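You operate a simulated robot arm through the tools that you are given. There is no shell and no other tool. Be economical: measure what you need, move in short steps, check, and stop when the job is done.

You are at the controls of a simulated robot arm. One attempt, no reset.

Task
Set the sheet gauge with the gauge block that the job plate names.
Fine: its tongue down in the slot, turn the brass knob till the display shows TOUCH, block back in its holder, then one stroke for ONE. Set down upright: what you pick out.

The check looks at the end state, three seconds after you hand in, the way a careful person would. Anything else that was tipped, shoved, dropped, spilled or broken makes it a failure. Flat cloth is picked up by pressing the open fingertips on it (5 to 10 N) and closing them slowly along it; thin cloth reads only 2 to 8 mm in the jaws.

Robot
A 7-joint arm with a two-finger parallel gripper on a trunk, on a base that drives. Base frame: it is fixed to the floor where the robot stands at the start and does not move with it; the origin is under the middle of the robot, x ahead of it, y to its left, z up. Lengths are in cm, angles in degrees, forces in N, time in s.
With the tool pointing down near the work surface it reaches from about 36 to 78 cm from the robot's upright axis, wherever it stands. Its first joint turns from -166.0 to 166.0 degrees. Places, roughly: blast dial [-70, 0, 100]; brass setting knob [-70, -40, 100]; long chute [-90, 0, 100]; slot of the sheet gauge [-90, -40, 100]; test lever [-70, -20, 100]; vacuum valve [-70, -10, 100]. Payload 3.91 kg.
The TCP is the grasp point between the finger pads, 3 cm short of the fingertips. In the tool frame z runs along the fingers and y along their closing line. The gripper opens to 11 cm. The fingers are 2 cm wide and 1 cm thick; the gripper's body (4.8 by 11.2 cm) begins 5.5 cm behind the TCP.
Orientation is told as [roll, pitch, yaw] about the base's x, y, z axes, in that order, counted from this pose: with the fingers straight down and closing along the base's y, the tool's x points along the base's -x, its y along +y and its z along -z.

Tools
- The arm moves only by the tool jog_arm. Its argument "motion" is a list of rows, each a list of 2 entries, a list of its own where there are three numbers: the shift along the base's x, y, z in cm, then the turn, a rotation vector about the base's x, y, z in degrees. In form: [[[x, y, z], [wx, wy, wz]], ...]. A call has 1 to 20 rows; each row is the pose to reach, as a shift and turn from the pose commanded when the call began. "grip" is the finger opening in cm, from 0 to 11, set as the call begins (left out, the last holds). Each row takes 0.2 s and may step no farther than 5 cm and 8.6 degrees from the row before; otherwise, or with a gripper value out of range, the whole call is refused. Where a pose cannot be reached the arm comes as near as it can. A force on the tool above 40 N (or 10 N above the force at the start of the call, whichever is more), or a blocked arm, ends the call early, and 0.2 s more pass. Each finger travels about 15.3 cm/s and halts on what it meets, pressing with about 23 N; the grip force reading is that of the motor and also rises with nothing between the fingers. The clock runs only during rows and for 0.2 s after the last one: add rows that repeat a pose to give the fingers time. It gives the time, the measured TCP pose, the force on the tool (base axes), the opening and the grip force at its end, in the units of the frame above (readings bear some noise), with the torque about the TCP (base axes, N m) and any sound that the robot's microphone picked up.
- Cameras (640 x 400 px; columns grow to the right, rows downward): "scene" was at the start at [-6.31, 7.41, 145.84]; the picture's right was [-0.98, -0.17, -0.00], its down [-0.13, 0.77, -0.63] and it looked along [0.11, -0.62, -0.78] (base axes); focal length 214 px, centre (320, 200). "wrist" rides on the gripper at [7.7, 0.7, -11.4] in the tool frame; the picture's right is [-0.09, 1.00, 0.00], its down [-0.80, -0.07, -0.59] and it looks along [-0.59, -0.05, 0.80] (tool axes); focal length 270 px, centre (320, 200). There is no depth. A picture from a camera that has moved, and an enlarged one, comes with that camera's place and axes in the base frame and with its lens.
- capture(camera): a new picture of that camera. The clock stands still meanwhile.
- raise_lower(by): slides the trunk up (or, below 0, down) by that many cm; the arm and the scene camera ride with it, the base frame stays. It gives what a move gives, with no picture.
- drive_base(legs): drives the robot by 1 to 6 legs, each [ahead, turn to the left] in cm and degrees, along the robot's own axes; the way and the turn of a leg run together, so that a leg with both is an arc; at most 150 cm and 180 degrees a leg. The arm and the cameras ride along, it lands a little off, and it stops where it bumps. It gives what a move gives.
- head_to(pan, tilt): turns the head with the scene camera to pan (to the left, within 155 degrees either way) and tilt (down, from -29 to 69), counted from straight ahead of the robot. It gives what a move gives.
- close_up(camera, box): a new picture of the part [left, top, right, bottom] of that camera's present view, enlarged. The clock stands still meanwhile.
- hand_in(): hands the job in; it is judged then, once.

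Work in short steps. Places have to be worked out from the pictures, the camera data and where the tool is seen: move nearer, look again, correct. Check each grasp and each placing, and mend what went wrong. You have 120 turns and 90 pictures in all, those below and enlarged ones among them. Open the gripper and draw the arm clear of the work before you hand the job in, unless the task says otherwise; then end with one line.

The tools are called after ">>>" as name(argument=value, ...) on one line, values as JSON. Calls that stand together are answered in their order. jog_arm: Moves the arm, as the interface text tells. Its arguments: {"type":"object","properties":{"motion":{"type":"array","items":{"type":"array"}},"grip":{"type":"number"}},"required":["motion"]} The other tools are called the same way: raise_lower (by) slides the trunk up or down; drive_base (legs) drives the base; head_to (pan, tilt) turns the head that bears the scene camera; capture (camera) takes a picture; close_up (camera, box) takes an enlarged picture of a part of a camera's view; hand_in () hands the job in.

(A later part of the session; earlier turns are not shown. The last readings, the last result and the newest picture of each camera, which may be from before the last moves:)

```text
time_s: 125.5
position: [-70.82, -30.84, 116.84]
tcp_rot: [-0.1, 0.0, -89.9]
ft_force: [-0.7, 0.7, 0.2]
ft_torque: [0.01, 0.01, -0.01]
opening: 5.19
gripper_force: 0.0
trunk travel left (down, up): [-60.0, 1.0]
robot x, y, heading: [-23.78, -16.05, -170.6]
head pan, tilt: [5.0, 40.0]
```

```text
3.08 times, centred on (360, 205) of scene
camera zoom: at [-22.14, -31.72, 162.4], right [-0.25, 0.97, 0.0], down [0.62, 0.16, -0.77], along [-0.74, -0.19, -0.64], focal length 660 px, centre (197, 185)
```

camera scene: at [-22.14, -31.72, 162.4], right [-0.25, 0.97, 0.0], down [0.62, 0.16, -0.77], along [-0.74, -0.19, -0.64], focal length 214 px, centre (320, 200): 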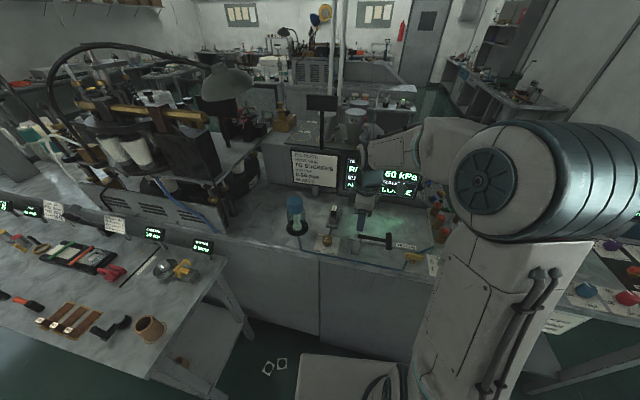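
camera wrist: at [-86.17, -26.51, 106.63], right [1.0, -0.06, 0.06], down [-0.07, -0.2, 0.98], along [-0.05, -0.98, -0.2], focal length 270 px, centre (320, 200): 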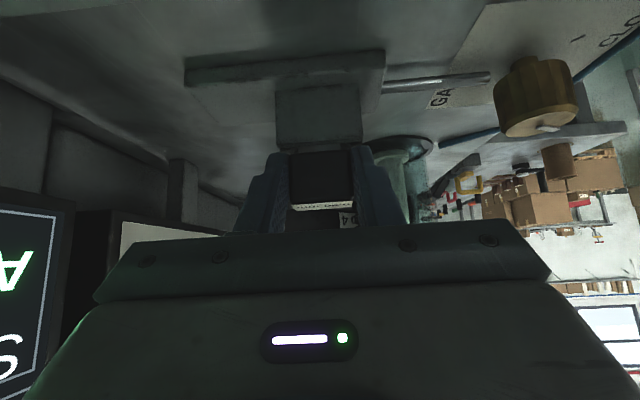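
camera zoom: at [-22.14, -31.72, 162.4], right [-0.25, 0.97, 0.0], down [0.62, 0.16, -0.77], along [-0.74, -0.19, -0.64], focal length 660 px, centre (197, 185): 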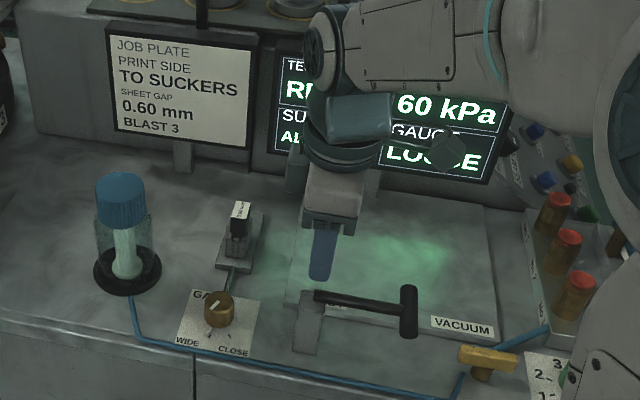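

GAUGE reads LOOSE: the tongue is in. The knob (vertical axis, ~4 cm dia) is at ≈ (−74, −42), top ≈ z 100; it must turn from WIDE toward CLOSE (counter‑clockwise from above). I move above it, yaw −130.

>>> jog_arm(motion=[[[-0.5, -2, 0], [0, 0, -8]], [[-1, -4, 0], [0, 0, -16]], [[-1.5, -6, 0], [0, 0, -24]], [[-2, -8, 0], [0, 0, -32]], [[-3.2, -11, -2], [0, 0, -40]], [[-3.2, -11, -5], [0, 0, -40]], [[-3.2, -11, -5], [0, 0, -40]]], grip=6.5)

>>> capture(camera="wrist")

```text
time_s: 127.1
position: [-74.09, -41.72, 112.04]
tcp_rot: [-0.1, -0.1, -130.0]
ft_force: [-0.6, -0.9, 0.1]
ft_torque: [0.01, -0.06, -0.01]
opening: 6.51
gripper_force: 0.0
trunk travel left (down, up): [-60.0, 1.0]
robot x, y, heading: [-23.63, -15.83, -170.7]
head pan, tilt: [5.0, 40.0]
```

```text
24 pictures are left
camera wrist: at [-68.61, -36.29, 123.59], right [0.71, -0.71, 0.0], down [-0.57, -0.57, 0.6], along [-0.42, -0.42, -0.8], focal length 270 px, centre (320, 200)
```

wrist: 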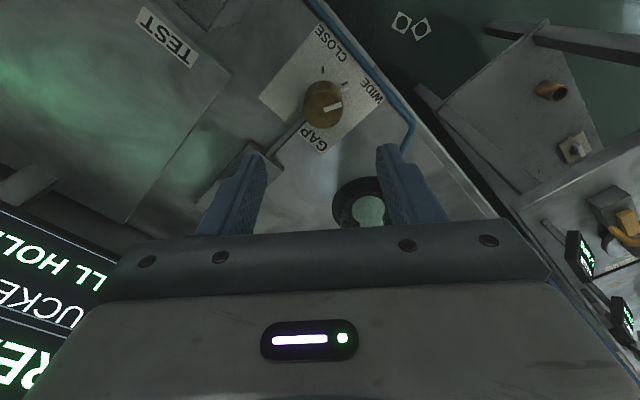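

Knob centre ≈ (−73.1, −41.4). I lower to z≈102.5 over it and check.

>>> jog_arm(motion=[[[1, 0.3, -4], [0, 0, 0]], [[1, 0.3, -8], [0, 0, 0]], [[1, 0.3, -9.5], [0, 0, 0]], [[1, 0.3, -9.5], [0, 0, 0]]])

>>> close_up(camera="wrist", box=[200, 40, 440, 220])

```text
time_s: 128.1
position: [-72.86, -41.56, 102.75]
tcp_rot: [0.0, -0.2, -129.8]
ft_force: [0.3, -0.1, -0.7]
ft_torque: [0.02, -0.02, 0.0]
opening: 6.51
gripper_force: 0.0
trunk travel left (down, up): [-60.0, 1.0]
robot x, y, heading: [-23.96, -16.17, -170.6]
head pan, tilt: [5.0, 40.0]
```

```text
2.22 times, centred on (320, 130) of wrist
camera zoom: at [-67.48, -36.09, 114.19], right [0.71, -0.71, 0.0], down [-0.57, -0.57, 0.6], along [-0.42, -0.42, -0.8], focal length 601 px, centre (320, 356)
```

zoom: 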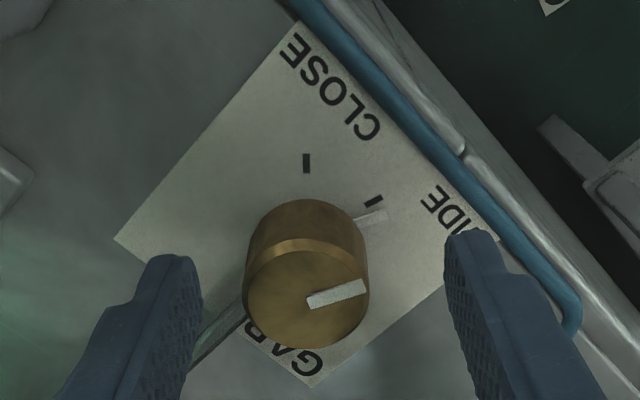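

Knob centre refined to ≈ (−73.6, −41.75); the pointer is just beyond the WIDE end. To keep the fingers off the drive rod while turning, I start from yaw −185 and will turn +. First yaw there.

>>> jog_arm(motion=[[[-0.1, 0, 1], [0, 0, -8]], [[-0.2, -0.1, 1], [0, 0, -16]], [[-0.3, -0.2, 1], [0, 0, -24]], [[-0.4, -0.3, 1], [0, 0, -32]], [[-0.5, -0.3, 1], [0, 0, -40]], [[-0.6, -0.3, 1], [0, 0, -48]], [[-0.6, -0.3, 1], [0, 0, -55]], [[-0.6, -0.3, 1], [0, 0, -55]]])

>>> close_up(camera="wrist", box=[200, 40, 440, 220])

```text
time_s: 129.9
position: [-73.63, -41.91, 103.54]
tcp_rot: [-0.1, -0.1, 175.0]
ft_force: [0.0, -0.7, 1.2]
ft_torque: [-0.01, -0.02, 0.01]
opening: 6.49
gripper_force: 0.1
trunk travel left (down, up): [-60.0, 1.0]
robot x, y, heading: [-23.78, -15.83, -170.8]
head pan, tilt: [5.0, 40.0]
```

```text
2.22 times, centred on (320, 130) of wrist
camera zoom: at [-66.05, -43.32, 115.1], right [-0.18, -0.98, 0.0], down [-0.79, 0.14, 0.6], along [-0.59, 0.11, -0.8], focal length 601 px, centre (320, 356)
```

zoom: 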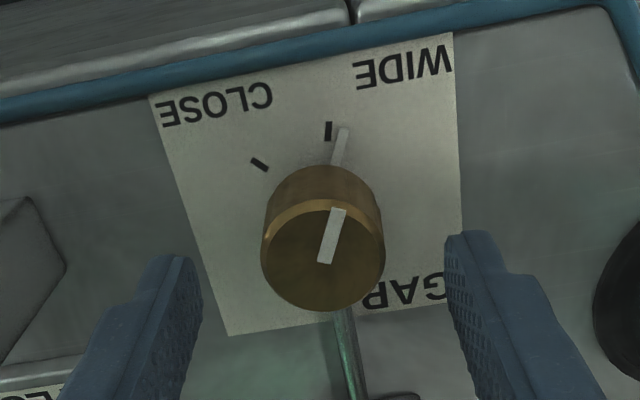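

Centred. I descend 3.3 and close gently on the knob.

>>> jog_arm(motion=[[[0, 0, -1.5], [0, 0, 0]], [[0, 0, -2.5], [0, 0, 0]], [[0, 0, -3.3], [0, 0, 0]], [[0, 0, -3.3], [0, 0, 0]]])

>>> jog_arm(motion=[[[0, 0, 0], [0, 0, 0]], [[0, 0, 0], [0, 0, 0]], [[0, 0, 0], [0, 0, 0]]], grip=0)

```text
time_s: 130.9
position: [-73.66, -41.94, 100.36]
tcp_rot: [-0.1, -0.2, 175.1]
ft_force: [0.3, -0.4, -0.7]
ft_torque: [0.01, 0.0, 0.02]
opening: 6.47
gripper_force: 0.1
trunk travel left (down, up): [-60.0, 1.0]
robot x, y, heading: [-23.88, -15.95, -170.6]
head pan, tilt: [5.0, 40.0]
```

```text
time_s: 131.7
position: [-73.66, -41.91, 100.32]
tcp_rot: [-0.1, -0.1, 175.1]
ft_force: [0.1, -0.7, -3.6]
ft_torque: [-0.8, 0.62, -0.03]
opening: 3.55
gripper_force: 44.6
trunk travel left (down, up): [-60.0, 1.0]
robot x, y, heading: [-24.28, -15.89, -170.8]
head pan, tilt: [5.0, 40.0]
```

Knob gripped (3.55). I turn +16° and look at the display.

>>> jog_arm(motion=[[[0, 0, 0], [0, 0, 4]], [[0, 0, 0], [0, 0, 8]], [[0, 0, 0], [0, 0, 12]], [[0, 0, 0], [0, 0, 16]], [[0, 0, 0], [0, 0, 16]]])

>>> close_up(camera="scene", box=[280, 140, 440, 270])

```text
time_s: 132.9
position: [-73.61, -41.89, 100.33]
tcp_rot: [-0.3, -0.2, -168.8]
ft_force: [-1.6, 0.3, 8.6]
ft_torque: [-0.22, -0.03, -0.19]
opening: 3.52
gripper_force: 44.9
trunk travel left (down, up): [-60.0, 1.0]
robot x, y, heading: [-23.62, -15.73, -170.5]
head pan, tilt: [5.0, 40.0]
```

```text
3.08 times, centred on (360, 205) of scene
camera zoom: at [-22.06, -31.65, 162.42], right [-0.25, 0.97, 0.0], down [0.62, 0.16, -0.77], along [-0.74, -0.19, -0.64], focal length 660 px, centre (197, 185)
```

zoom: 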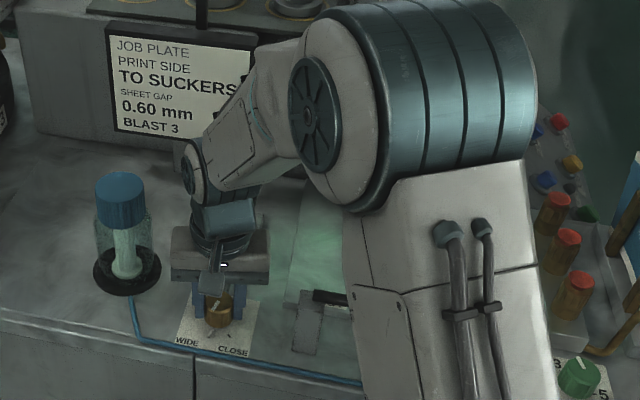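

The arm hides the display from here. I turn in small steps, watching for torque or sound.

>>> jog_arm(motion=[[[0, 0, 0], [0, 0, 3]], [[0, 0, 0], [0, 0, 6]], [[0, 0, 0], [0, 0, 6]]])

>>> head_to(pan=-8, tilt=25)

>>> capture(camera="scene")

```text
time_s: 133.7
position: [-73.58, -41.79, 100.24]
tcp_rot: [0.0, -0.1, -163.0]
ft_force: [-3.3, 1.2, 15.3]
ft_torque: [-0.1, -0.11, -0.99]
opening: 3.56
gripper_force: 45.2
trunk travel left (down, up): [-60.0, 1.0]
robot x, y, heading: [-23.91, -15.75, -170.8]
head pan, tilt: [5.0, 40.0]
```

```text
time_s: 134.5
position: [-73.77, -41.88, 100.24]
tcp_rot: [-0.1, -0.2, -162.9]
ft_force: [-4.7, 2.0, 19.1]
ft_torque: [-0.02, -0.13, -0.81]
opening: 3.54
gripper_force: 45.0
trunk travel left (down, up): [-60.0, 1.0]
robot x, y, heading: [-23.9, -16.09, -170.6]
head pan, tilt: [-8.0, 25.0]
```

```text
20 pictures are left
camera scene: at [-22.99, -29.7, 164.75], right [-0.02, 1.0, 0.0], down [0.42, 0.01, -0.91], along [-0.91, -0.02, -0.42], focal length 214 px, centre (320, 200)
```

scene: 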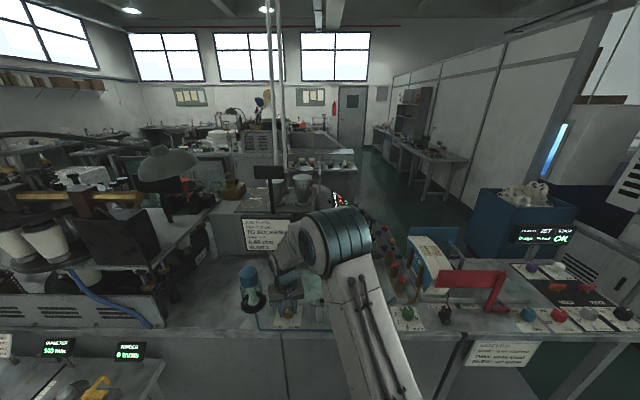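

Torque rose to ~1 N·m: probably touching. I open, rise and step aside to read the display.

>>> jog_arm(motion=[[[0, 0, 0], [0, 0, 0]], [[0, 0, 0], [0, 0, 0]], [[0, 0, 3], [0, 0, 0]], [[0, 0, 7], [0, 0, 0]], [[3, -1, 11], [0, 0, 0]], [[6, -4, 13], [0, 0, 0]], [[8, -8, 14], [0, 0, 0]], [[9, -12, 14], [0, 0, 0]], [[9, -14, 14], [0, 0, 0]]], grip=6.5)

>>> close_up(camera="scene", box=[230, 200, 410, 350])

```text
refused: row 5 steps farther than a row can; nothing moved
```

```text
2.67 times, centred on (320, 275) of scene
camera zoom: at [-22.99, -29.7, 164.75], right [-0.02, 1.0, 0.0], down [0.42, 0.01, -0.91], along [-0.91, -0.02, -0.42], focal length 572 px, centre (320, 0)
```

zoom: 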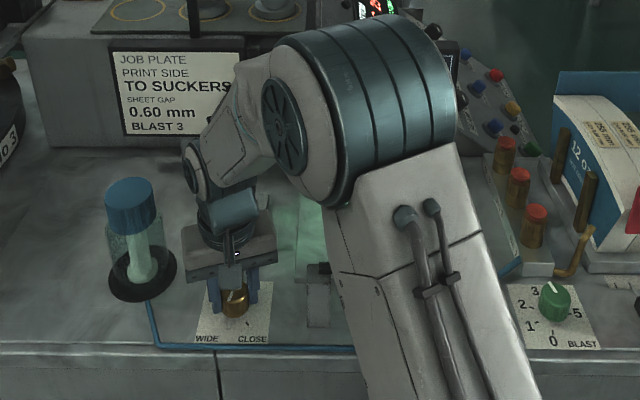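

Row too long; I redo it, rising first and then moving to the earlier pose from which the display was readable.

>>> jog_arm(motion=[[[0, 0, 0], [0, 0, 0]], [[0, 0, 0], [0, 0, 0]], [[0, 0, 3], [0, 0, 0]], [[0, 0, 7], [0, 0, 0]], [[0, 0, 11], [0, 0, 0]], [[0, 0, 15], [0, 0, 0]], [[1, 3, 17], [0, 0, 0]], [[2, 7, 17], [0, 0, 0]], [[3, 11, 17], [0, 0, 0]], [[6, 14, 17], [0, 0, 0]], [[9, 17, 17], [0, 0, 0]]], grip=6.5)

>>> close_up(camera="scene", box=[230, 200, 410, 350])

```text
time_s: 136.9
position: [-64.53, -24.85, 117.23]
tcp_rot: [0.0, -0.1, -162.8]
ft_force: [-0.1, 0.9, -0.1]
ft_torque: [0.0, 0.0, 0.01]
opening: 6.51
gripper_force: 0.1
trunk travel left (down, up): [-60.0, 1.0]
robot x, y, heading: [-23.65, -15.93, -170.6]
head pan, tilt: [-8.0, 25.0]
```

```text
2.67 times, centred on (320, 275) of scene
camera zoom: at [-22.97, -29.73, 164.74], right [-0.02, 1.0, 0.0], down [0.42, 0.01, -0.91], along [-0.91, -0.02, -0.42], focal length 572 px, centre (320, 0)
```

zoom: 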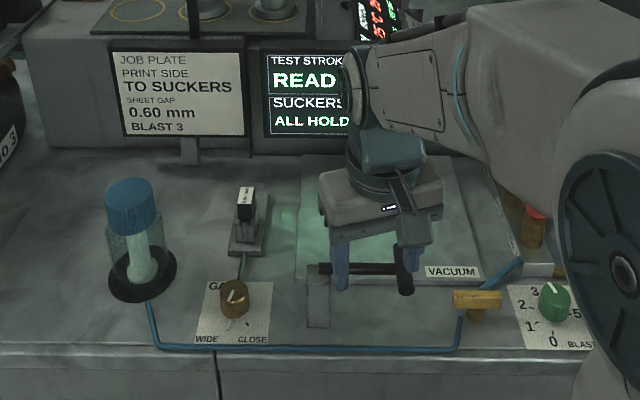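

The GAUGE field is just hidden; I move the hand 14 cm to the right.

>>> jog_arm(motion=[[[1, 4, 1], [0, 0, 0]], [[2, 8, 2], [0, 0, 0]], [[3, 12, 3], [0, 0, 0]], [[4, 16, 3], [0, 0, 0]], [[4, 17, 3], [0, 0, 0]]])

>>> close_up(camera="scene", box=[230, 200, 410, 350])

```text
time_s: 138.1
position: [-60.63, -7.66, 120.24]
tcp_rot: [-0.1, -0.1, -162.9]
ft_force: [-0.3, 0.4, 0.7]
ft_torque: [0.02, -0.06, 0.01]
opening: 6.49
gripper_force: 0.1
trunk travel left (down, up): [-60.0, 1.0]
robot x, y, heading: [-24.03, -16.08, -170.7]
head pan, tilt: [-8.0, 25.0]
```

```text
2.67 times, centred on (320, 275) of scene
camera zoom: at [-23.09, -29.81, 164.73], right [-0.02, 1.0, 0.0], down [0.42, 0.01, -0.91], along [-0.91, -0.02, -0.42], focal length 572 px, centre (320, 0)
```

zoom: 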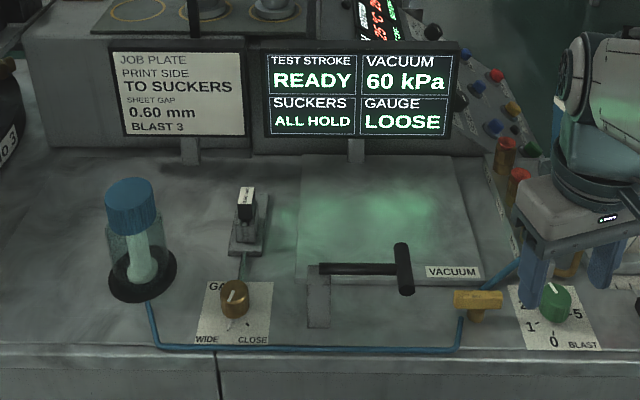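

Still LOOSE. I check how far the knob pointer has moved.

>>> close_up(camera="scene", box=[300, 298, 336, 332])

```text
11.76 times, centred on (318, 315) of scene
camera zoom: at [-23.09, -29.81, 164.73], right [-0.02, 1.0, 0.0], down [0.42, 0.01, -0.91], along [-0.91, -0.02, -0.42], focal length 2523 px, centre (344, -1153)
```

zoom: 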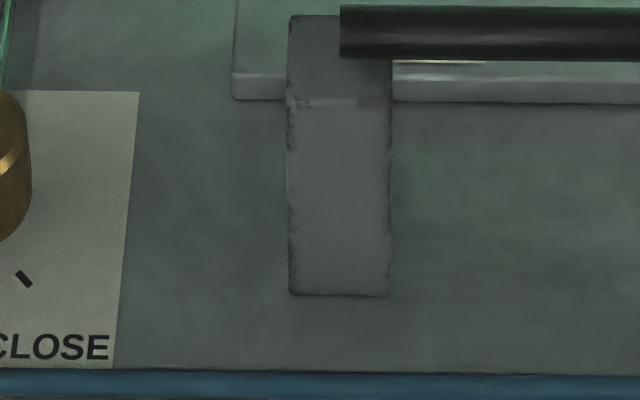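

Wrong box; the knob is at (288, 312).

>>> close_up(camera="scene", box=[272, 298, 306, 330])

```text
12.50 times, centred on (289, 314) of scene
camera zoom: at [-23.09, -29.81, 164.73], right [-0.02, 1.0, 0.0], down [0.42, 0.01, -0.91], along [-0.91, -0.02, -0.42], focal length 2681 px, centre (708, -1225)
```

zoom: 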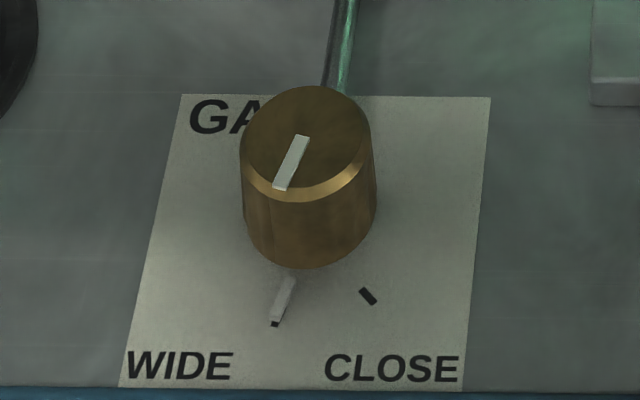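

The knob has turned about 10° of my 22° (some slip), now at the WIDE tick. I go back over it at yaw 175 for a slower, longer turn.

>>> jog_arm(motion=[[[-1, -4, -1], [0, 0, -4]], [[-2, -8, -2], [0, 0, -8]], [[-3, -12, -3], [0, 0, -12]], [[-4, -16, -3], [0, 0, -16]], [[-6, -20, -3], [0, 0, -20]], [[-8, -24, -3], [0, 0, -22]], [[-10, -28, -3], [0, 0, -22]], [[-12, -32, -3], [0, 0, -22]], [[-13.1, -34.2, -5], [0, 0, -22]], [[-13.1, -34.2, -9], [0, 0, -22]], [[-13.1, -34.2, -13], [0, 0, -22]], [[-13.1, -34.2, -17], [0, 0, -22]], [[-13.1, -34.2, -20], [0, 0, -22]], [[-13.1, -34.2, -20], [0, 0, -22]]])

```text
time_s: 141.1
position: [-73.4, -42.23, 100.15]
tcp_rot: [-0.1, -0.1, 175.1]
ft_force: [-0.3, 0.3, -0.2]
ft_torque: [-0.01, 0.03, 0.03]
opening: 6.52
gripper_force: 0.1
trunk travel left (down, up): [-60.0, 1.0]
robot x, y, heading: [-23.88, -16.01, -170.7]
head pan, tilt: [-8.0, 25.0]
```

I centre (+0.2 in y), close, and turn slowly by 30°.

>>> jog_arm(motion=[[[0, 0.2, 0.2], [0, 0, 0]], [[0, 0.2, 0.2], [0, 0, 0]]])

>>> jog_arm(motion=[[[0, 0, 0], [0, 0, 0]], [[0, 0, 0], [0, 0, 0]], [[0, 0, 0], [0, 0, 0]], [[0, 0, 0], [0, 0, 0]]], grip=0)

>>> jog_arm(motion=[[[0, 0, 0], [0, 0, 1]], [[0, 0, 0], [0, 0, 2]], [[0, 0, 0], [0, 0, 3]], [[0, 0, 0], [0, 0, 4]], [[0, 0, 0], [0, 0, 5]], [[0, 0, 0], [0, 0, 6]], [[0, 0, 0], [0, 0, 7]], [[0, 0, 0], [0, 0, 8]], [[0, 0, 0], [0, 0, 9]], [[0, 0, 0], [0, 0, 10]], [[0, 0, 0], [0, 0, 11]], [[0, 0, 0], [0, 0, 12]], [[0, 0, 0], [0, 0, 13]], [[0, 0, 0], [0, 0, 14]], [[0, 0, 0], [0, 0, 15]]])

>>> close_up(camera="wrist", box=[200, 40, 440, 220])

```text
time_s: 141.7
position: [-73.54, -42.06, 100.32]
tcp_rot: [-0.1, -0.1, 175.1]
ft_force: [-1.0, -0.9, 0.0]
ft_torque: [0.0, 0.0, 0.02]
opening: 6.49
gripper_force: 0.1
trunk travel left (down, up): [-60.0, 1.0]
robot x, y, heading: [-23.89, -16.13, -170.6]
head pan, tilt: [-8.0, 25.0]
```

```text
time_s: 142.7
position: [-73.56, -41.98, 100.4]
tcp_rot: [-0.1, -0.1, 175.1]
ft_force: [2.0, 2.0, -1.7]
ft_torque: [-0.57, -0.14, -0.04]
opening: 3.55
gripper_force: 44.7
trunk travel left (down, up): [-60.0, 1.0]
robot x, y, heading: [-23.72, -15.56, -170.5]
head pan, tilt: [-8.0, 25.0]
```

```text
time_s: 145.9
position: [-73.72, -41.95, 100.38]
tcp_rot: [-0.1, -0.1, -170.0]
ft_force: [-0.4, 1.8, -0.5]
ft_torque: [-0.09, -0.2, -0.21]
opening: 3.51
gripper_force: 44.5
trunk travel left (down, up): [-60.0, 1.0]
robot x, y, heading: [-23.75, -15.81, -170.8]
head pan, tilt: [-8.0, 25.0]
```

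```text
2.22 times, centred on (320, 130) of wrist
camera zoom: at [-66.09, -41.29, 111.99], right [0.09, -1.0, 0.0], down [-0.8, -0.07, 0.6], along [-0.59, -0.05, -0.8], focal length 601 px, centre (320, 356)
```

zoom: 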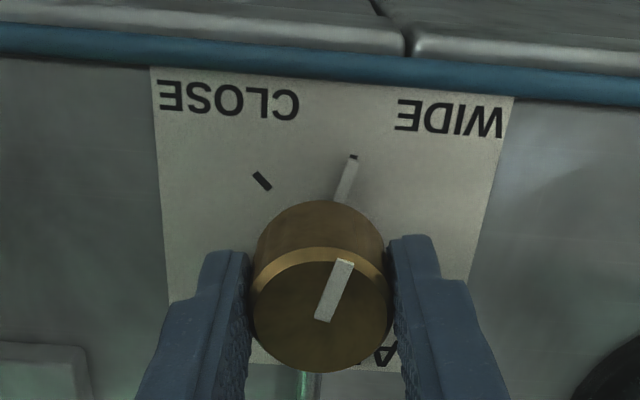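

The pointer hasn't moved visibly yet (torque only −0.21). I continue another 12° slowly and look.

>>> jog_arm(motion=[[[0, 0, 0], [0, 0, 1]], [[0, 0, 0], [0, 0, 2]], [[0, 0, 0], [0, 0, 3]], [[0, 0, 0], [0, 0, 4]], [[0, 0, 0], [0, 0, 5]], [[0, 0, 0], [0, 0, 6]], [[0, 0, 0], [0, 0, 7]], [[0, 0, 0], [0, 0, 8]], [[0, 0, 0], [0, 0, 9]], [[0, 0, 0], [0, 0, 10]], [[0, 0, 0], [0, 0, 11]], [[0, 0, 0], [0, 0, 12]], [[0, 0, 0], [0, 0, 12]]])

>>> close_up(camera="wrist", box=[200, 40, 440, 220])

```text
time_s: 148.7
position: [-73.76, -41.92, 100.44]
tcp_rot: [0.0, 0.0, -158.0]
ft_force: [-0.5, -1.0, 0.4]
ft_torque: [-0.9, 0.27, -0.59]
opening: 3.57
gripper_force: 45.8
trunk travel left (down, up): [-60.0, 1.0]
robot x, y, heading: [-23.74, -16.04, -170.9]
head pan, tilt: [-8.0, 25.0]
```

```text
2.22 times, centred on (320, 130) of wrist
camera zoom: at [-66.37, -39.64, 111.99], right [0.29, -0.96, 0.0], down [-0.77, -0.24, 0.6], along [-0.57, -0.17, -0.8], focal length 601 px, centre (320, 356)
```

zoom: 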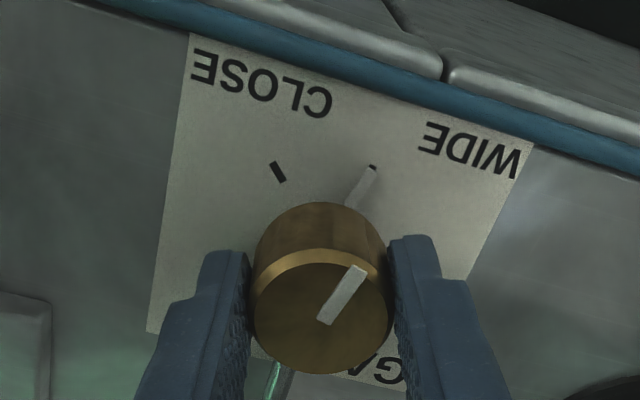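

The pointer is still at the tick while torque builds (−0.2 → −0.6): it seems wound up but not yet moving. I turn on by another 22°.

>>> jog_arm(motion=[[[0, 0, 0], [0, 0, 2]], [[0, 0, 0], [0, 0, 4]], [[0, 0, 0], [0, 0, 6]], [[0, 0, 0], [0, 0, 8]], [[0, 0, 0], [0, 0, 10]], [[0, 0, 0], [0, 0, 12]]])

>>> jog_arm(motion=[[[0, 0, 0], [0, 0, 2]], [[0, 0, 0], [0, 0, 4]], [[0, 0, 0], [0, 0, 6]], [[0, 0, 0], [0, 0, 8]], [[0, 0, 0], [0, 0, 10]]])

>>> close_up(camera="wrist", box=[200, 40, 440, 220])

```text
time_s: 150.1
position: [-73.83, -41.86, 100.36]
tcp_rot: [-0.1, -0.1, -145.9]
ft_force: [-0.2, 2.2, 1.6]
ft_torque: [-0.17, -0.13, -0.36]
opening: 3.51
gripper_force: 45.0
trunk travel left (down, up): [-60.0, 1.0]
robot x, y, heading: [-24.16, -15.77, -170.8]
head pan, tilt: [-8.0, 25.0]
```

```text
time_s: 151.3
position: [-73.69, -41.84, 100.46]
tcp_rot: [-0.1, -0.1, -135.9]
ft_force: [-1.3, 3.3, -1.3]
ft_torque: [-0.4, -0.33, -0.61]
opening: 3.57
gripper_force: 44.2
trunk travel left (down, up): [-60.0, 1.0]
robot x, y, heading: [-24.16, -16.01, -170.8]
head pan, tilt: [-8.0, 25.0]
```

```text
2.22 times, centred on (320, 130) of wrist
camera zoom: at [-67.81, -36.97, 111.98], right [0.63, -0.78, 0.0], down [-0.62, -0.51, 0.6], along [-0.46, -0.37, -0.8], focal length 601 px, centre (320, 356)
```

zoom: 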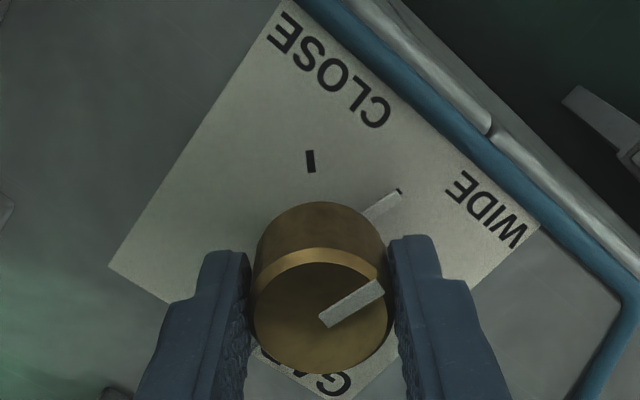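

The knob seems to sit on its WIDE stop: like the other dials, the travel to CLOSE probably goes clockwise the long way round. I'm still gripping, so I turn clockwise (−) and watch torque.

>>> jog_arm(motion=[[[0, 0, 0], [0, 0, -3]], [[0, 0, 0], [0, 0, -6]], [[0, 0, 0], [0, 0, -9]], [[0, 0, 0], [0, 0, -12]], [[0, 0, 0], [0, 0, -15]], [[0, 0, 0], [0, 0, -18]], [[0, 0, 0], [0, 0, -21]], [[0, 0, 0], [0, 0, -24]], [[0, 0, 0], [0, 0, -27]], [[0, 0, 0], [0, 0, -30]]])

>>> close_up(camera="wrist", box=[200, 40, 440, 220])

```text
time_s: 153.5
position: [-73.82, -41.95, 100.37]
tcp_rot: [-0.1, 0.0, -165.8]
ft_force: [-1.8, 5.6, -6.6]
ft_torque: [-0.66, 0.38, -0.02]
opening: 3.54
gripper_force: 45.3
trunk travel left (down, up): [-60.0, 1.0]
robot x, y, heading: [-23.56, -16.0, -170.8]
head pan, tilt: [-8.0, 25.0]
```

```text
2.22 times, centred on (320, 130) of wrist
camera zoom: at [-66.14, -40.73, 111.99], right [0.16, -0.99, 0.0], down [-0.79, -0.13, 0.59], along [-0.59, -0.09, -0.8], focal length 601 px, centre (320, 356)
```

zoom: 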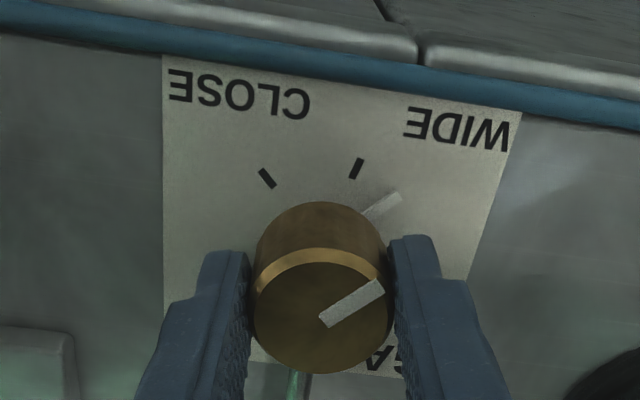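

Confirmed: it turns freely clockwise. I continue by 30° at a time, watching the z torque.

>>> jog_arm(motion=[[[0, 0, 0], [0, 0, -3]], [[0, 0, 0], [0, 0, -6]], [[0, 0, 0], [0, 0, -9]], [[0, 0, 0], [0, 0, -12]], [[0, 0, 0], [0, 0, -15]], [[0, 0, 0], [0, 0, -18]], [[0, 0, 0], [0, 0, -21]], [[0, 0, 0], [0, 0, -24]], [[0, 0, 0], [0, 0, -27]], [[0, 0, 0], [0, 0, -30]]])

>>> jog_arm(motion=[[[0, 0, 0], [0, 0, -3]], [[0, 0, 0], [0, 0, -6]], [[0, 0, 0], [0, 0, -9]], [[0, 0, 0], [0, 0, -12]], [[0, 0, 0], [0, 0, -15]], [[0, 0, 0], [0, 0, -18]], [[0, 0, 0], [0, 0, -21]], [[0, 0, 0], [0, 0, -24]], [[0, 0, 0], [0, 0, -27]], [[0, 0, 0], [0, 0, -30]]])

```text
time_s: 155.7
position: [-73.73, -41.97, 100.5]
tcp_rot: [-0.2, 0.0, 164.1]
ft_force: [-1.8, -4.1, -3.1]
ft_torque: [-0.53, 0.46, 0.02]
opening: 3.56
gripper_force: 45.1
trunk travel left (down, up): [-60.0, 1.0]
robot x, y, heading: [-23.49, -15.88, -170.8]
head pan, tilt: [-8.0, 25.0]
```

```text
time_s: 157.9
position: [-73.91, -42.11, 100.53]
tcp_rot: [-0.1, 0.0, 134.2]
ft_force: [-2.7, -9.0, -6.5]
ft_torque: [-1.11, 0.29, -0.01]
opening: 3.57
gripper_force: 45.0
trunk travel left (down, up): [-60.0, 1.0]
robot x, y, heading: [-24.09, -15.94, -170.6]
head pan, tilt: [-8.0, 25.0]
```

Free so far (90° done). I release, go back to yaw −131 above the knob and regrip.

>>> jog_arm(motion=[[[0, 0, 0], [0, 0, 0]], [[0, 0, 0], [0, 0, 0]], [[0, 0.1, 2], [0, 0, 0]], [[0, 0.1, 4], [0, 0, 0]], [[0, 0.1, 4], [0, 0, 8]], [[0, 0.1, 4], [0, 0, 16]], [[0, 0.1, 4], [0, 0, 24]], [[0, 0.1, 4], [0, 0, 32]], [[0, 0.1, 4], [0, 0, 40]], [[0, 0.1, 4], [0, 0, 48]], [[0, 0.1, 4], [0, 0, 56]], [[0, 0.1, 4], [0, 0, 64]], [[0, 0.1, 4], [0, 0, 72]], [[0, 0.1, 4], [0, 0, 80]], [[0, 0.1, 4], [0, 0, 88]], [[0, 0.1, 4], [0, 0, 95]], [[0, 0.1, 2], [0, 0, 95]], [[0, 0.1, 0], [0, 0, 95]], [[0, 0.1, 0], [0, 0, 95]]], grip=6.5)

>>> jog_arm(motion=[[[0, 0, 0], [0, 0, 0]], [[0, 0, 0], [0, 0, 0]], [[0, 0, 0], [0, 0, 0]], [[0, 0, 0], [0, 0, 0]], [[0, 0, 0], [0, 0, -3]], [[0, 0, 0], [0, 0, -6]], [[0, 0, 0], [0, 0, -9]], [[0, 0, 0], [0, 0, -12]], [[0, 0, 0], [0, 0, -15]], [[0, 0, 0], [0, 0, -18]], [[0, 0, 0], [0, 0, -21]], [[0, 0, 0], [0, 0, -24]]], grip=0)

>>> jog_arm(motion=[[[0, 0, 0], [0, 0, -3]], [[0, 0, 0], [0, 0, -6]], [[0, 0, 0], [0, 0, -9]], [[0, 0, 0], [0, 0, -12]], [[0, 0, 0], [0, 0, -15]], [[0, 0, 0], [0, 0, -18]], [[0, 0, 0], [0, 0, -21]], [[0, 0, 0], [0, 0, -24]]])

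```text
time_s: 161.9
position: [-73.86, -41.95, 100.38]
tcp_rot: [0.0, -0.1, -130.9]
ft_force: [0.0, 0.9, 0.5]
ft_torque: [0.0, -0.03, 0.01]
opening: 6.49
gripper_force: 0.0
trunk travel left (down, up): [-60.0, 1.0]
robot x, y, heading: [-23.61, -16.05, -170.7]
head pan, tilt: [-8.0, 25.0]
```

```text
time_s: 164.5
position: [-73.91, -41.92, 100.45]
tcp_rot: [-0.1, 0.0, -155.0]
ft_force: [-10.7, -5.9, -1.2]
ft_torque: [-0.5, -0.25, 0.05]
opening: 3.54
gripper_force: 44.7
trunk travel left (down, up): [-60.0, 1.0]
robot x, y, heading: [-24.15, -16.07, -170.6]
head pan, tilt: [-8.0, 25.0]
```

```text
time_s: 166.3
position: [-73.89, -41.97, 100.33]
tcp_rot: [0.0, -0.1, -179.0]
ft_force: [-11.7, -7.4, -1.6]
ft_torque: [-0.98, 1.08, -0.02]
opening: 3.54
gripper_force: 45.3
trunk travel left (down, up): [-60.0, 1.0]
robot x, y, heading: [-23.72, -16.04, -170.7]
head pan, tilt: [-8.0, 25.0]
```

About 138° turned, torque still nil. I now release and step aside to read the display.

>>> jog_arm(motion=[[[0, 0, 0], [0, 0, 0]], [[0, 0, 0], [0, 0, 0]], [[0, 0, 4], [0, 0, 0]], [[0, 0, 8], [0, 0, 0]], [[0, 0, 12], [0, 0, 0]], [[0, 0, 16], [0, 0, 0]], [[1.5, 4, 17], [0, 0, 0]], [[3, 8, 17], [0, 0, 0]], [[4.5, 12, 18], [0, 0, 0]], [[6, 16, 18], [0, 0, 0]], [[7.5, 20, 19], [0, 0, 0]], [[9, 24, 19], [0, 0, 0]], [[10.5, 28, 20], [0, 0, 0]], [[12, 32, 20], [0, 0, 0]], [[13, 34, 20], [0, 0, 0]]], grip=6.5)

>>> close_up(camera="scene", box=[270, 205, 390, 335])

```text
time_s: 169.5
position: [-60.62, -7.86, 120.32]
tcp_rot: [0.0, -0.1, -178.9]
ft_force: [0.1, 0.4, -0.3]
ft_torque: [0.03, -0.04, -0.01]
opening: 6.51
gripper_force: 0.1
trunk travel left (down, up): [-60.0, 1.0]
robot x, y, heading: [-23.86, -16.27, -170.8]
head pan, tilt: [-8.0, 25.0]
```

```text
3.08 times, centred on (330, 270) of scene
camera zoom: at [-23.06, -29.79, 164.74], right [-0.02, 1.0, 0.0], down [0.42, 0.01, -0.91], along [-0.91, -0.02, -0.42], focal length 660 px, centre (289, -15)
```

zoom: 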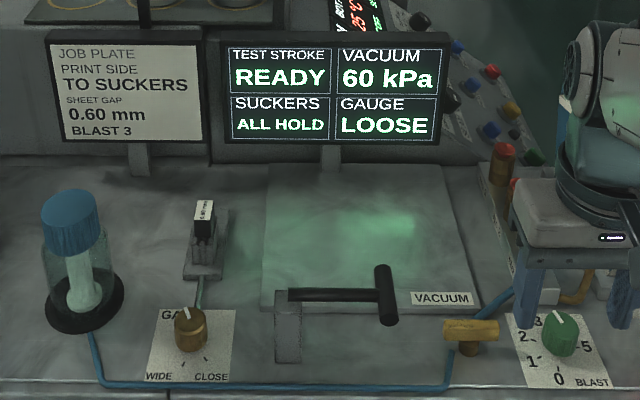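

Still LOOSE with the pointer near 11 o'clock. I go back and regrip at yaw −131.

>>> jog_arm(motion=[[[-1, -2, 0], [0, 0, 4]], [[-2.5, -6, 0], [0, 0, 8]], [[-4, -10, -1], [0, 0, 12]], [[-5.5, -14, -1], [0, 0, 16]], [[-7, -18, -2], [0, 0, 20]], [[-8.5, -22, -2], [0, 0, 24]], [[-10, -26, -3], [0, 0, 30]], [[-11.5, -30, -3], [0, 0, 36]], [[-13, -34, -4], [0, 0, 42]], [[-13, -34, -8], [0, 0, 48]], [[-13, -34, -12], [0, 0, 48]], [[-13, -34, -16], [0, 0, 48]], [[-13, -34, -18], [0, 0, 48]], [[-13, -34, -20], [0, 0, 48]], [[-13, -34, -20], [0, 0, 48]]])

>>> jog_arm(motion=[[[0, 0, 0], [0, 0, 0]], [[0, 0, 0], [0, 0, 0]], [[0, 0, 0], [0, 0, 0]], [[0, 0, 0], [0, 0, 0]], [[0, 0, 0], [0, 0, -3]], [[0, 0, 0], [0, 0, -6]], [[0, 0, 0], [0, 0, -9]], [[0, 0, 0], [0, 0, -12]], [[0, 0, 0], [0, 0, -15]], [[0, 0, 0], [0, 0, -18]], [[0, 0, 0], [0, 0, -21]], [[0, 0, 0], [0, 0, -24]], [[0, 0, 0], [0, 0, -27]], [[0, 0, 0], [0, 0, -30]]], grip=0)

>>> jog_arm(motion=[[[0, 0, 0], [0, 0, -3]], [[0, 0, 0], [0, 0, -6]], [[0, 0, 0], [0, 0, -9]], [[0, 0, 0], [0, 0, -12]], [[0, 0, 0], [0, 0, -15]]])

```text
time_s: 172.7
position: [-73.59, -41.7, 100.37]
tcp_rot: [-0.2, -0.1, -130.9]
ft_force: [-1.2, 0.3, 0.0]
ft_torque: [0.0, 0.02, 0.0]
opening: 6.52
gripper_force: 0.0
trunk travel left (down, up): [-60.0, 1.0]
robot x, y, heading: [-23.93, -15.71, -170.5]
head pan, tilt: [-8.0, 25.0]
```

```text
time_s: 175.7
position: [-73.63, -41.89, 100.33]
tcp_rot: [-0.2, 0.0, -161.0]
ft_force: [13.1, 5.4, -9.1]
ft_torque: [0.17, -0.52, 0.05]
opening: 3.53
gripper_force: 44.6
trunk travel left (down, up): [-60.0, 1.0]
robot x, y, heading: [-23.85, -15.87, -170.5]
head pan, tilt: [-8.0, 25.0]
```

```text
time_s: 176.9
position: [-73.55, -41.89, 100.37]
tcp_rot: [0.0, 0.0, -175.8]
ft_force: [16.5, 0.4, -11.9]
ft_torque: [-0.19, -0.41, -0.02]
opening: 3.51
gripper_force: 45.3
trunk travel left (down, up): [-60.0, 1.0]
robot x, y, heading: [-23.78, -16.21, -170.8]
head pan, tilt: [-8.0, 25.0]
```

183° now, torque nil. I continue in 15° steps (nudging +0.1 in x to ease side load).

>>> jog_arm(motion=[[[0.1, 0, 0], [0, 0, -3]], [[0.1, 0, 0], [0, 0, -6]], [[0.1, 0, 0], [0, 0, -9]], [[0.1, 0, 0], [0, 0, -12]], [[0.1, 0, 0], [0, 0, -15]]])

>>> jog_arm(motion=[[[0, 0, 0], [0, 0, -3]], [[0, 0, 0], [0, 0, -6]], [[0, 0, 0], [0, 0, -9]], [[0, 0, 0], [0, 0, -12]], [[0, 0, 0], [0, 0, -15]]])

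>>> jog_arm(motion=[[[0, 0, 0], [0, 0, -3]], [[0, 0, 0], [0, 0, -6]], [[0, 0, 0], [0, 0, -9]], [[0, 0, 0], [0, 0, -12]], [[0, 0, 0], [0, 0, -15]]])

```text
time_s: 178.1
position: [-73.61, -41.98, 100.43]
tcp_rot: [0.0, -0.1, 169.1]
ft_force: [8.9, -8.4, -11.6]
ft_torque: [-0.29, -0.81, 0.02]
opening: 3.52
gripper_force: 45.2
trunk travel left (down, up): [-60.0, 1.0]
robot x, y, heading: [-24.11, -15.18, -170.4]
head pan, tilt: [-8.0, 25.0]
```

```text
time_s: 179.3
position: [-73.56, -42.13, 100.5]
tcp_rot: [-0.1, -0.2, 154.1]
ft_force: [4.4, -17.2, -4.9]
ft_torque: [-0.85, -0.79, 0.04]
opening: 3.54
gripper_force: 45.2
trunk travel left (down, up): [-60.0, 1.0]
robot x, y, heading: [-23.89, -16.21, -170.5]
head pan, tilt: [-8.0, 25.0]
```

```text
time_s: 180.5
position: [-73.7, -42.15, 100.44]
tcp_rot: [-0.1, -0.2, 139.1]
ft_force: [-1.9, -22.5, -1.1]
ft_torque: [-0.79, -0.07, 0.05]
opening: 3.54
gripper_force: 44.3
trunk travel left (down, up): [-60.0, 1.0]
robot x, y, heading: [-24.21, -15.79, -170.7]
head pan, tilt: [-8.0, 25.0]
```

228° turned. I check the display again.

>>> jog_arm(motion=[[[0, 0, 0], [0, 0, 0]], [[0, 0, 0], [0, 0, 0]], [[0, 0, 4], [0, 0, 0]], [[0, 0, 8], [0, 0, 0]], [[0, 0, 12], [0, 0, 0]], [[0, 0, 16], [0, 0, 0]], [[1.5, 4, 17], [0, 0, 0]], [[3, 8, 17], [0, 0, 0]], [[4.5, 12, 18], [0, 0, 0]], [[6, 16, 18], [0, 0, 0]], [[7.5, 20, 19], [0, 0, 0]], [[9, 24, 19], [0, 0, 0]], [[10.5, 28, 20], [0, 0, 0]], [[12, 32, 20], [0, 0, 0]], [[13, 34, 20], [0, 0, 0]]], grip=6.5)

>>> close_up(camera="scene", box=[270, 205, 390, 335])

```text
time_s: 183.7
position: [-60.63, -8.02, 120.55]
tcp_rot: [-0.1, -0.1, 139.1]
ft_force: [-0.5, 0.4, -0.4]
ft_torque: [0.02, 0.0, 0.03]
opening: 6.49
gripper_force: 0.1
trunk travel left (down, up): [-60.0, 1.0]
robot x, y, heading: [-24.04, -16.23, -170.9]
head pan, tilt: [-8.0, 25.0]
```

```text
3.08 times, centred on (330, 270) of scene
camera zoom: at [-23.05, -29.81, 164.74], right [-0.02, 1.0, 0.0], down [0.42, 0.01, -0.91], along [-0.91, -0.02, -0.42], focal length 660 px, centre (289, -15)
```

zoom: 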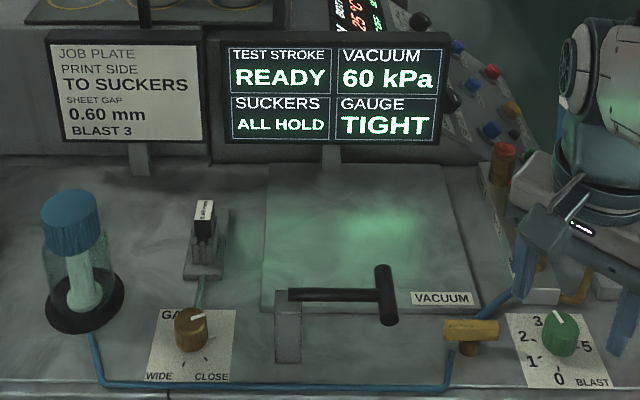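

TIGHT now, LOOSE before, so TOUCH lies between. The pointer position looks odd, so I zoom on the knob once.

>>> close_up(camera="scene", box=[272, 298, 306, 330])

```text
12.50 times, centred on (289, 314) of scene
camera zoom: at [-23.05, -29.81, 164.74], right [-0.02, 1.0, 0.0], down [0.42, 0.01, -0.91], along [-0.91, -0.02, -0.42], focal length 2681 px, centre (708, -1225)
```

zoom: 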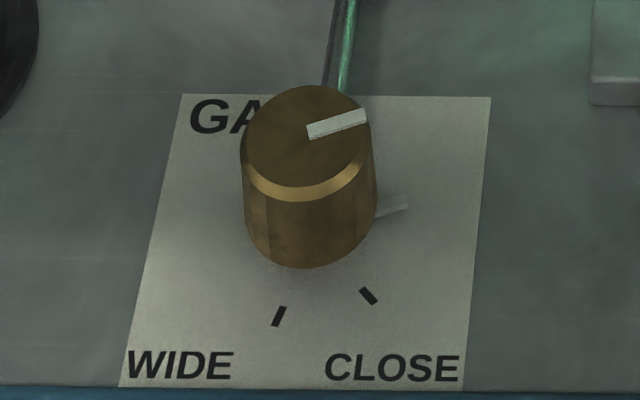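

The pointer matches 228° from the WIDE tick. TOUCH lies between 138° and 228°; I go back, grip and turn 46° counter-clockwise (to ≈182°), then step aside and read.

>>> jog_arm(motion=[[[-1, -2, 0], [0, 0, 0]], [[-2.5, -6, 0], [0, 0, 0]], [[-4, -10, -1], [0, 0, 0]], [[-5.5, -14, -1], [0, 0, 0]], [[-7, -18, -2], [0, 0, 0]], [[-8.5, -22, -2], [0, 0, 0]], [[-10, -26, -3], [0, 0, 0]], [[-11.5, -30, -3], [0, 0, 0]], [[-13, -33.9, -4], [0, 0, 0]], [[-13, -33.9, -8], [0, 0, 0]], [[-13, -33.9, -12], [0, 0, 0]], [[-13, -33.9, -16], [0, 0, 0]], [[-13, -33.9, -18], [0, 0, 0]], [[-13, -33.9, -20], [0, 0, 0]], [[-13, -33.9, -20], [0, 0, 0]]])

>>> jog_arm(motion=[[[0, 0, 0], [0, 0, 0]], [[0, 0, 0], [0, 0, 0]], [[0, 0, 0], [0, 0, 0]], [[0, 0, 0], [0, 0, 0]], [[0, 0, 0], [0, 0, 3]], [[0, 0, 0], [0, 0, 6]], [[0, 0, 0], [0, 0, 9]], [[0, 0, 0], [0, 0, 12]], [[0, 0, 0], [0, 0, 15]], [[0, 0, 0], [0, 0, 18]], [[0, 0, 0], [0, 0, 21]], [[0, 0, 0], [0, 0, 24]], [[0, 0, 0], [0, 0, 27]], [[0, 0, 0], [0, 0, 30]], [[0, 0, 0], [0, 0, 34]], [[0, 0, 0], [0, 0, 38]], [[0, 0, 0], [0, 0, 42]], [[0, 0, 0], [0, 0, 46]]], grip=0)

>>> jog_arm(motion=[[[0, 0, 0], [0, 0, 0]], [[0, 0, 0], [0, 0, 0]], [[0, 0, 4], [0, 0, 0]], [[0, 0, 8], [0, 0, 0]], [[0, 0, 12], [0, 0, 0]], [[0, 0, 16], [0, 0, 0]], [[1.5, 4, 17], [0, 0, 0]], [[3, 8, 17], [0, 0, 0]], [[4.5, 12, 18], [0, 0, 0]], [[6, 16, 18], [0, 0, 0]], [[7.5, 20, 19], [0, 0, 0]], [[9, 24, 19], [0, 0, 0]], [[10.5, 28, 20], [0, 0, 0]], [[12, 32, 20], [0, 0, 0]], [[13, 33.9, 20], [0, 0, 0]]], grip=6.5)

>>> close_up(camera="scene", box=[270, 205, 390, 335])

```text
time_s: 186.9
position: [-73.47, -41.8, 100.18]
tcp_rot: [-0.1, 0.0, 139.1]
ft_force: [0.0, 0.4, 0.3]
ft_torque: [0.0, 0.0, -0.05]
opening: 6.51
gripper_force: 0.0
trunk travel left (down, up): [-60.0, 1.0]
robot x, y, heading: [-23.44, -15.85, -170.8]
head pan, tilt: [-8.0, 25.0]
```

```text
time_s: 190.7
position: [-73.73, -41.89, 100.23]
tcp_rot: [-0.1, 0.1, -174.7]
ft_force: [-12.9, -11.5, -14.6]
ft_torque: [-0.82, 0.81, 0.0]
opening: 3.5
gripper_force: 45.2
trunk travel left (down, up): [-60.0, 1.0]
robot x, y, heading: [-23.91, -16.49, -170.8]
head pan, tilt: [-8.0, 25.0]
```

```text
time_s: 193.9
position: [-60.58, -7.91, 120.41]
tcp_rot: [-0.1, -0.2, -174.8]
ft_force: [-0.8, -0.2, 0.1]
ft_torque: [-0.01, 0.0, 0.0]
opening: 6.49
gripper_force: 0.1
trunk travel left (down, up): [-60.0, 1.0]
robot x, y, heading: [-23.84, -15.94, -170.6]
head pan, tilt: [-8.0, 25.0]
```

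```text
3.08 times, centred on (330, 270) of scene
camera zoom: at [-23.06, -29.83, 164.74], right [-0.02, 1.0, 0.0], down [0.42, 0.01, -0.91], along [-0.91, -0.02, -0.42], focal length 660 px, centre (289, -15)
```

zoom: 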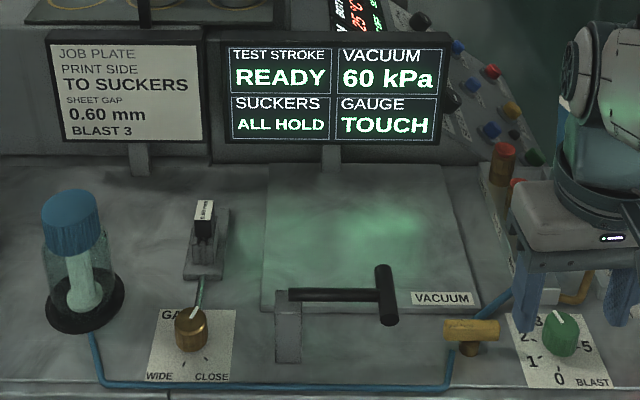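

TOUCH is showing. Now I fetch the block: move above it with yaw 180 (fingers closing along y), opening 5, and check once.

>>> jog_arm(motion=[[[-2.6, -3.4, 0], [0, 0, -0.5]], [[-5.2, -6.8, 0], [0, 0, -1]], [[-7.8, -10.2, 0], [0, 0, -1.5]], [[-10.4, -13.6, 0], [0, 0, -2]], [[-13, -17, 0], [0, 0, -2.5]], [[-15.6, -20.4, 0], [0, 0, -3]], [[-18.2, -23.8, 0], [0, 0, -3.5]], [[-20.8, -27.2, 0], [0, 0, -4]], [[-23.4, -30.6, 0], [0, 0, -5]], [[-26.2, -34.2, -1], [0, 0, -5.2]], [[-26.2, -34.2, -5.5], [0, 0, -5.2]], [[-26.2, -34.2, -10], [0, 0, -5.2]], [[-26.2, -34.2, -12.4], [0, 0, -5.2]], [[-26.2, -34.2, -12.4], [0, 0, -5.2]]], grip=5)

>>> close_up(camera="wrist", box=[200, 40, 440, 220])

```text
time_s: 196.9
position: [-86.88, -42.02, 108.03]
tcp_rot: [-0.1, -0.1, 179.8]
ft_force: [0.3, 0.0, -1.0]
ft_torque: [-0.01, 0.0, -0.03]
opening: 5.01
gripper_force: 0.0
trunk travel left (down, up): [-60.0, 1.0]
robot x, y, heading: [-24.02, -15.94, -170.4]
head pan, tilt: [-8.0, 25.0]
```

```text
2.22 times, centred on (320, 130) of wrist
camera zoom: at [-79.1, -42.78, 119.44], right [-0.09, -1.0, 0.0], down [-0.8, 0.07, 0.6], along [-0.59, 0.05, -0.8], focal length 601 px, centre (320, 356)
```

zoom: 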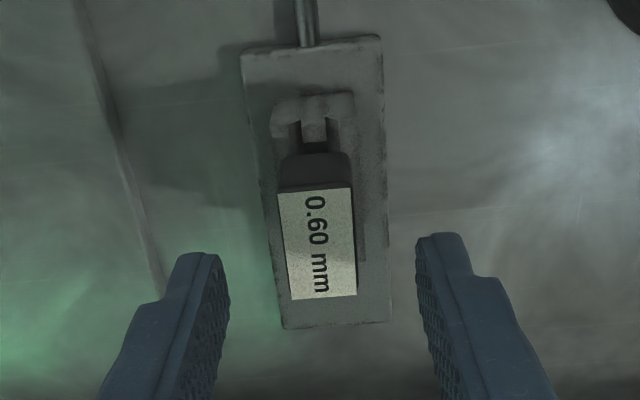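

Perfectly aligned and the label faces the same way as originally. I descend to TCP z≈103.6 and grip, then lift slowly.

>>> jog_arm(motion=[[[0, -0.05, -2.5], [0, 0, 0]], [[0, -0.05, -4.4], [0, 0, 0]], [[0, -0.05, -4.4], [0, 0, 0]]])

>>> jog_arm(motion=[[[0, 0, 0], [0, 0, 0]], [[0, 0, 0], [0, 0, 0]], [[0, 0, 0], [0, 0, 0]], [[0, 0, 0.5], [0, 0, 0]], [[0, 0, 1.5], [0, 0, 0]], [[0, 0, 3], [0, 0, 0]], [[0, 0, 5], [0, 0, 0]], [[0, 0, 8], [0, 0, 0]], [[0, 0, 12], [0, 0, 0]], [[0, 0, 15], [0, 0, 0]], [[0, 0, 15], [0, 0, 0]]], grip=0)

```text
time_s: 197.7
position: [-86.86, -42.09, 103.53]
tcp_rot: [0.0, -0.1, 179.9]
ft_force: [-0.1, 0.4, -0.4]
ft_torque: [0.01, 0.02, 0.0]
opening: 5.0
gripper_force: 0.0
trunk travel left (down, up): [-60.0, 1.0]
robot x, y, heading: [-23.67, -15.95, -170.9]
head pan, tilt: [-8.0, 25.0]
```

```text
time_s: 200.1
position: [-86.92, -41.99, 118.84]
tcp_rot: [-0.1, -0.1, 179.8]
ft_force: [0.6, 1.1, -0.5]
ft_torque: [0.02, -0.01, 0.03]
opening: 2.14
gripper_force: 22.8
trunk travel left (down, up): [-60.0, 1.0]
robot x, y, heading: [-23.9, -15.94, -170.6]
head pan, tilt: [-8.0, 25.0]
```

Block held (2.14). I retract towards the robot, then drive back the same way in small legs, checking the grip.

>>> jog_arm(motion=[[[4, 1.5, 0.5], [0, 0, 0]], [[8, 3, 1], [0, 0, 0]], [[12, 4.5, 1.5], [0, 0, 0]], [[16, 6, 2], [0, 0, 0]], [[20, 7.5, 2.5], [0, 0, 0]], [[23, 9, 3], [0, 0, 0]], [[23, 9, 3], [0, 0, 0]]])

>>> drive_base(legs=[[-3, 0], [-3, 0], [0, 8], [0, 8], [0, 8], [0, 8]])

>>> drive_base(legs=[[0, 8], [0, 8], [0, 8], [0, 8], [0, 8], [0, 8]])

```text
time_s: 201.7
position: [-63.84, -33.0, 121.54]
tcp_rot: [0.0, -0.1, 179.9]
ft_force: [-0.5, 0.3, -0.1]
ft_torque: [-0.03, 0.0, -0.03]
opening: 2.13
gripper_force: 22.9
trunk travel left (down, up): [-60.0, 1.0]
robot x, y, heading: [-24.03, -15.62, -171.0]
head pan, tilt: [-8.0, 25.0]
```

```text
time_s: 205.4
position: [-42.78, -50.71, 121.62]
tcp_rot: [0.0, -0.1, -147.9]
ft_force: [-0.1, -0.7, 0.1]
ft_torque: [0.02, -0.01, 0.0]
opening: 2.15
gripper_force: 22.8
trunk travel left (down, up): [-60.0, 1.0]
robot x, y, heading: [-17.6, -14.9, -138.5]
head pan, tilt: [-8.0, 25.0]
```

```text
time_s: 209.5
position: [-8.12, -57.13, 121.51]
tcp_rot: [-0.1, -0.1, -100.0]
ft_force: [-0.5, -0.2, -0.4]
ft_torque: [-0.01, 0.05, 0.02]
opening: 2.13
gripper_force: 23.8
trunk travel left (down, up): [-60.0, 1.0]
robot x, y, heading: [-17.7, -15.39, -90.7]
head pan, tilt: [-8.0, 25.0]
```

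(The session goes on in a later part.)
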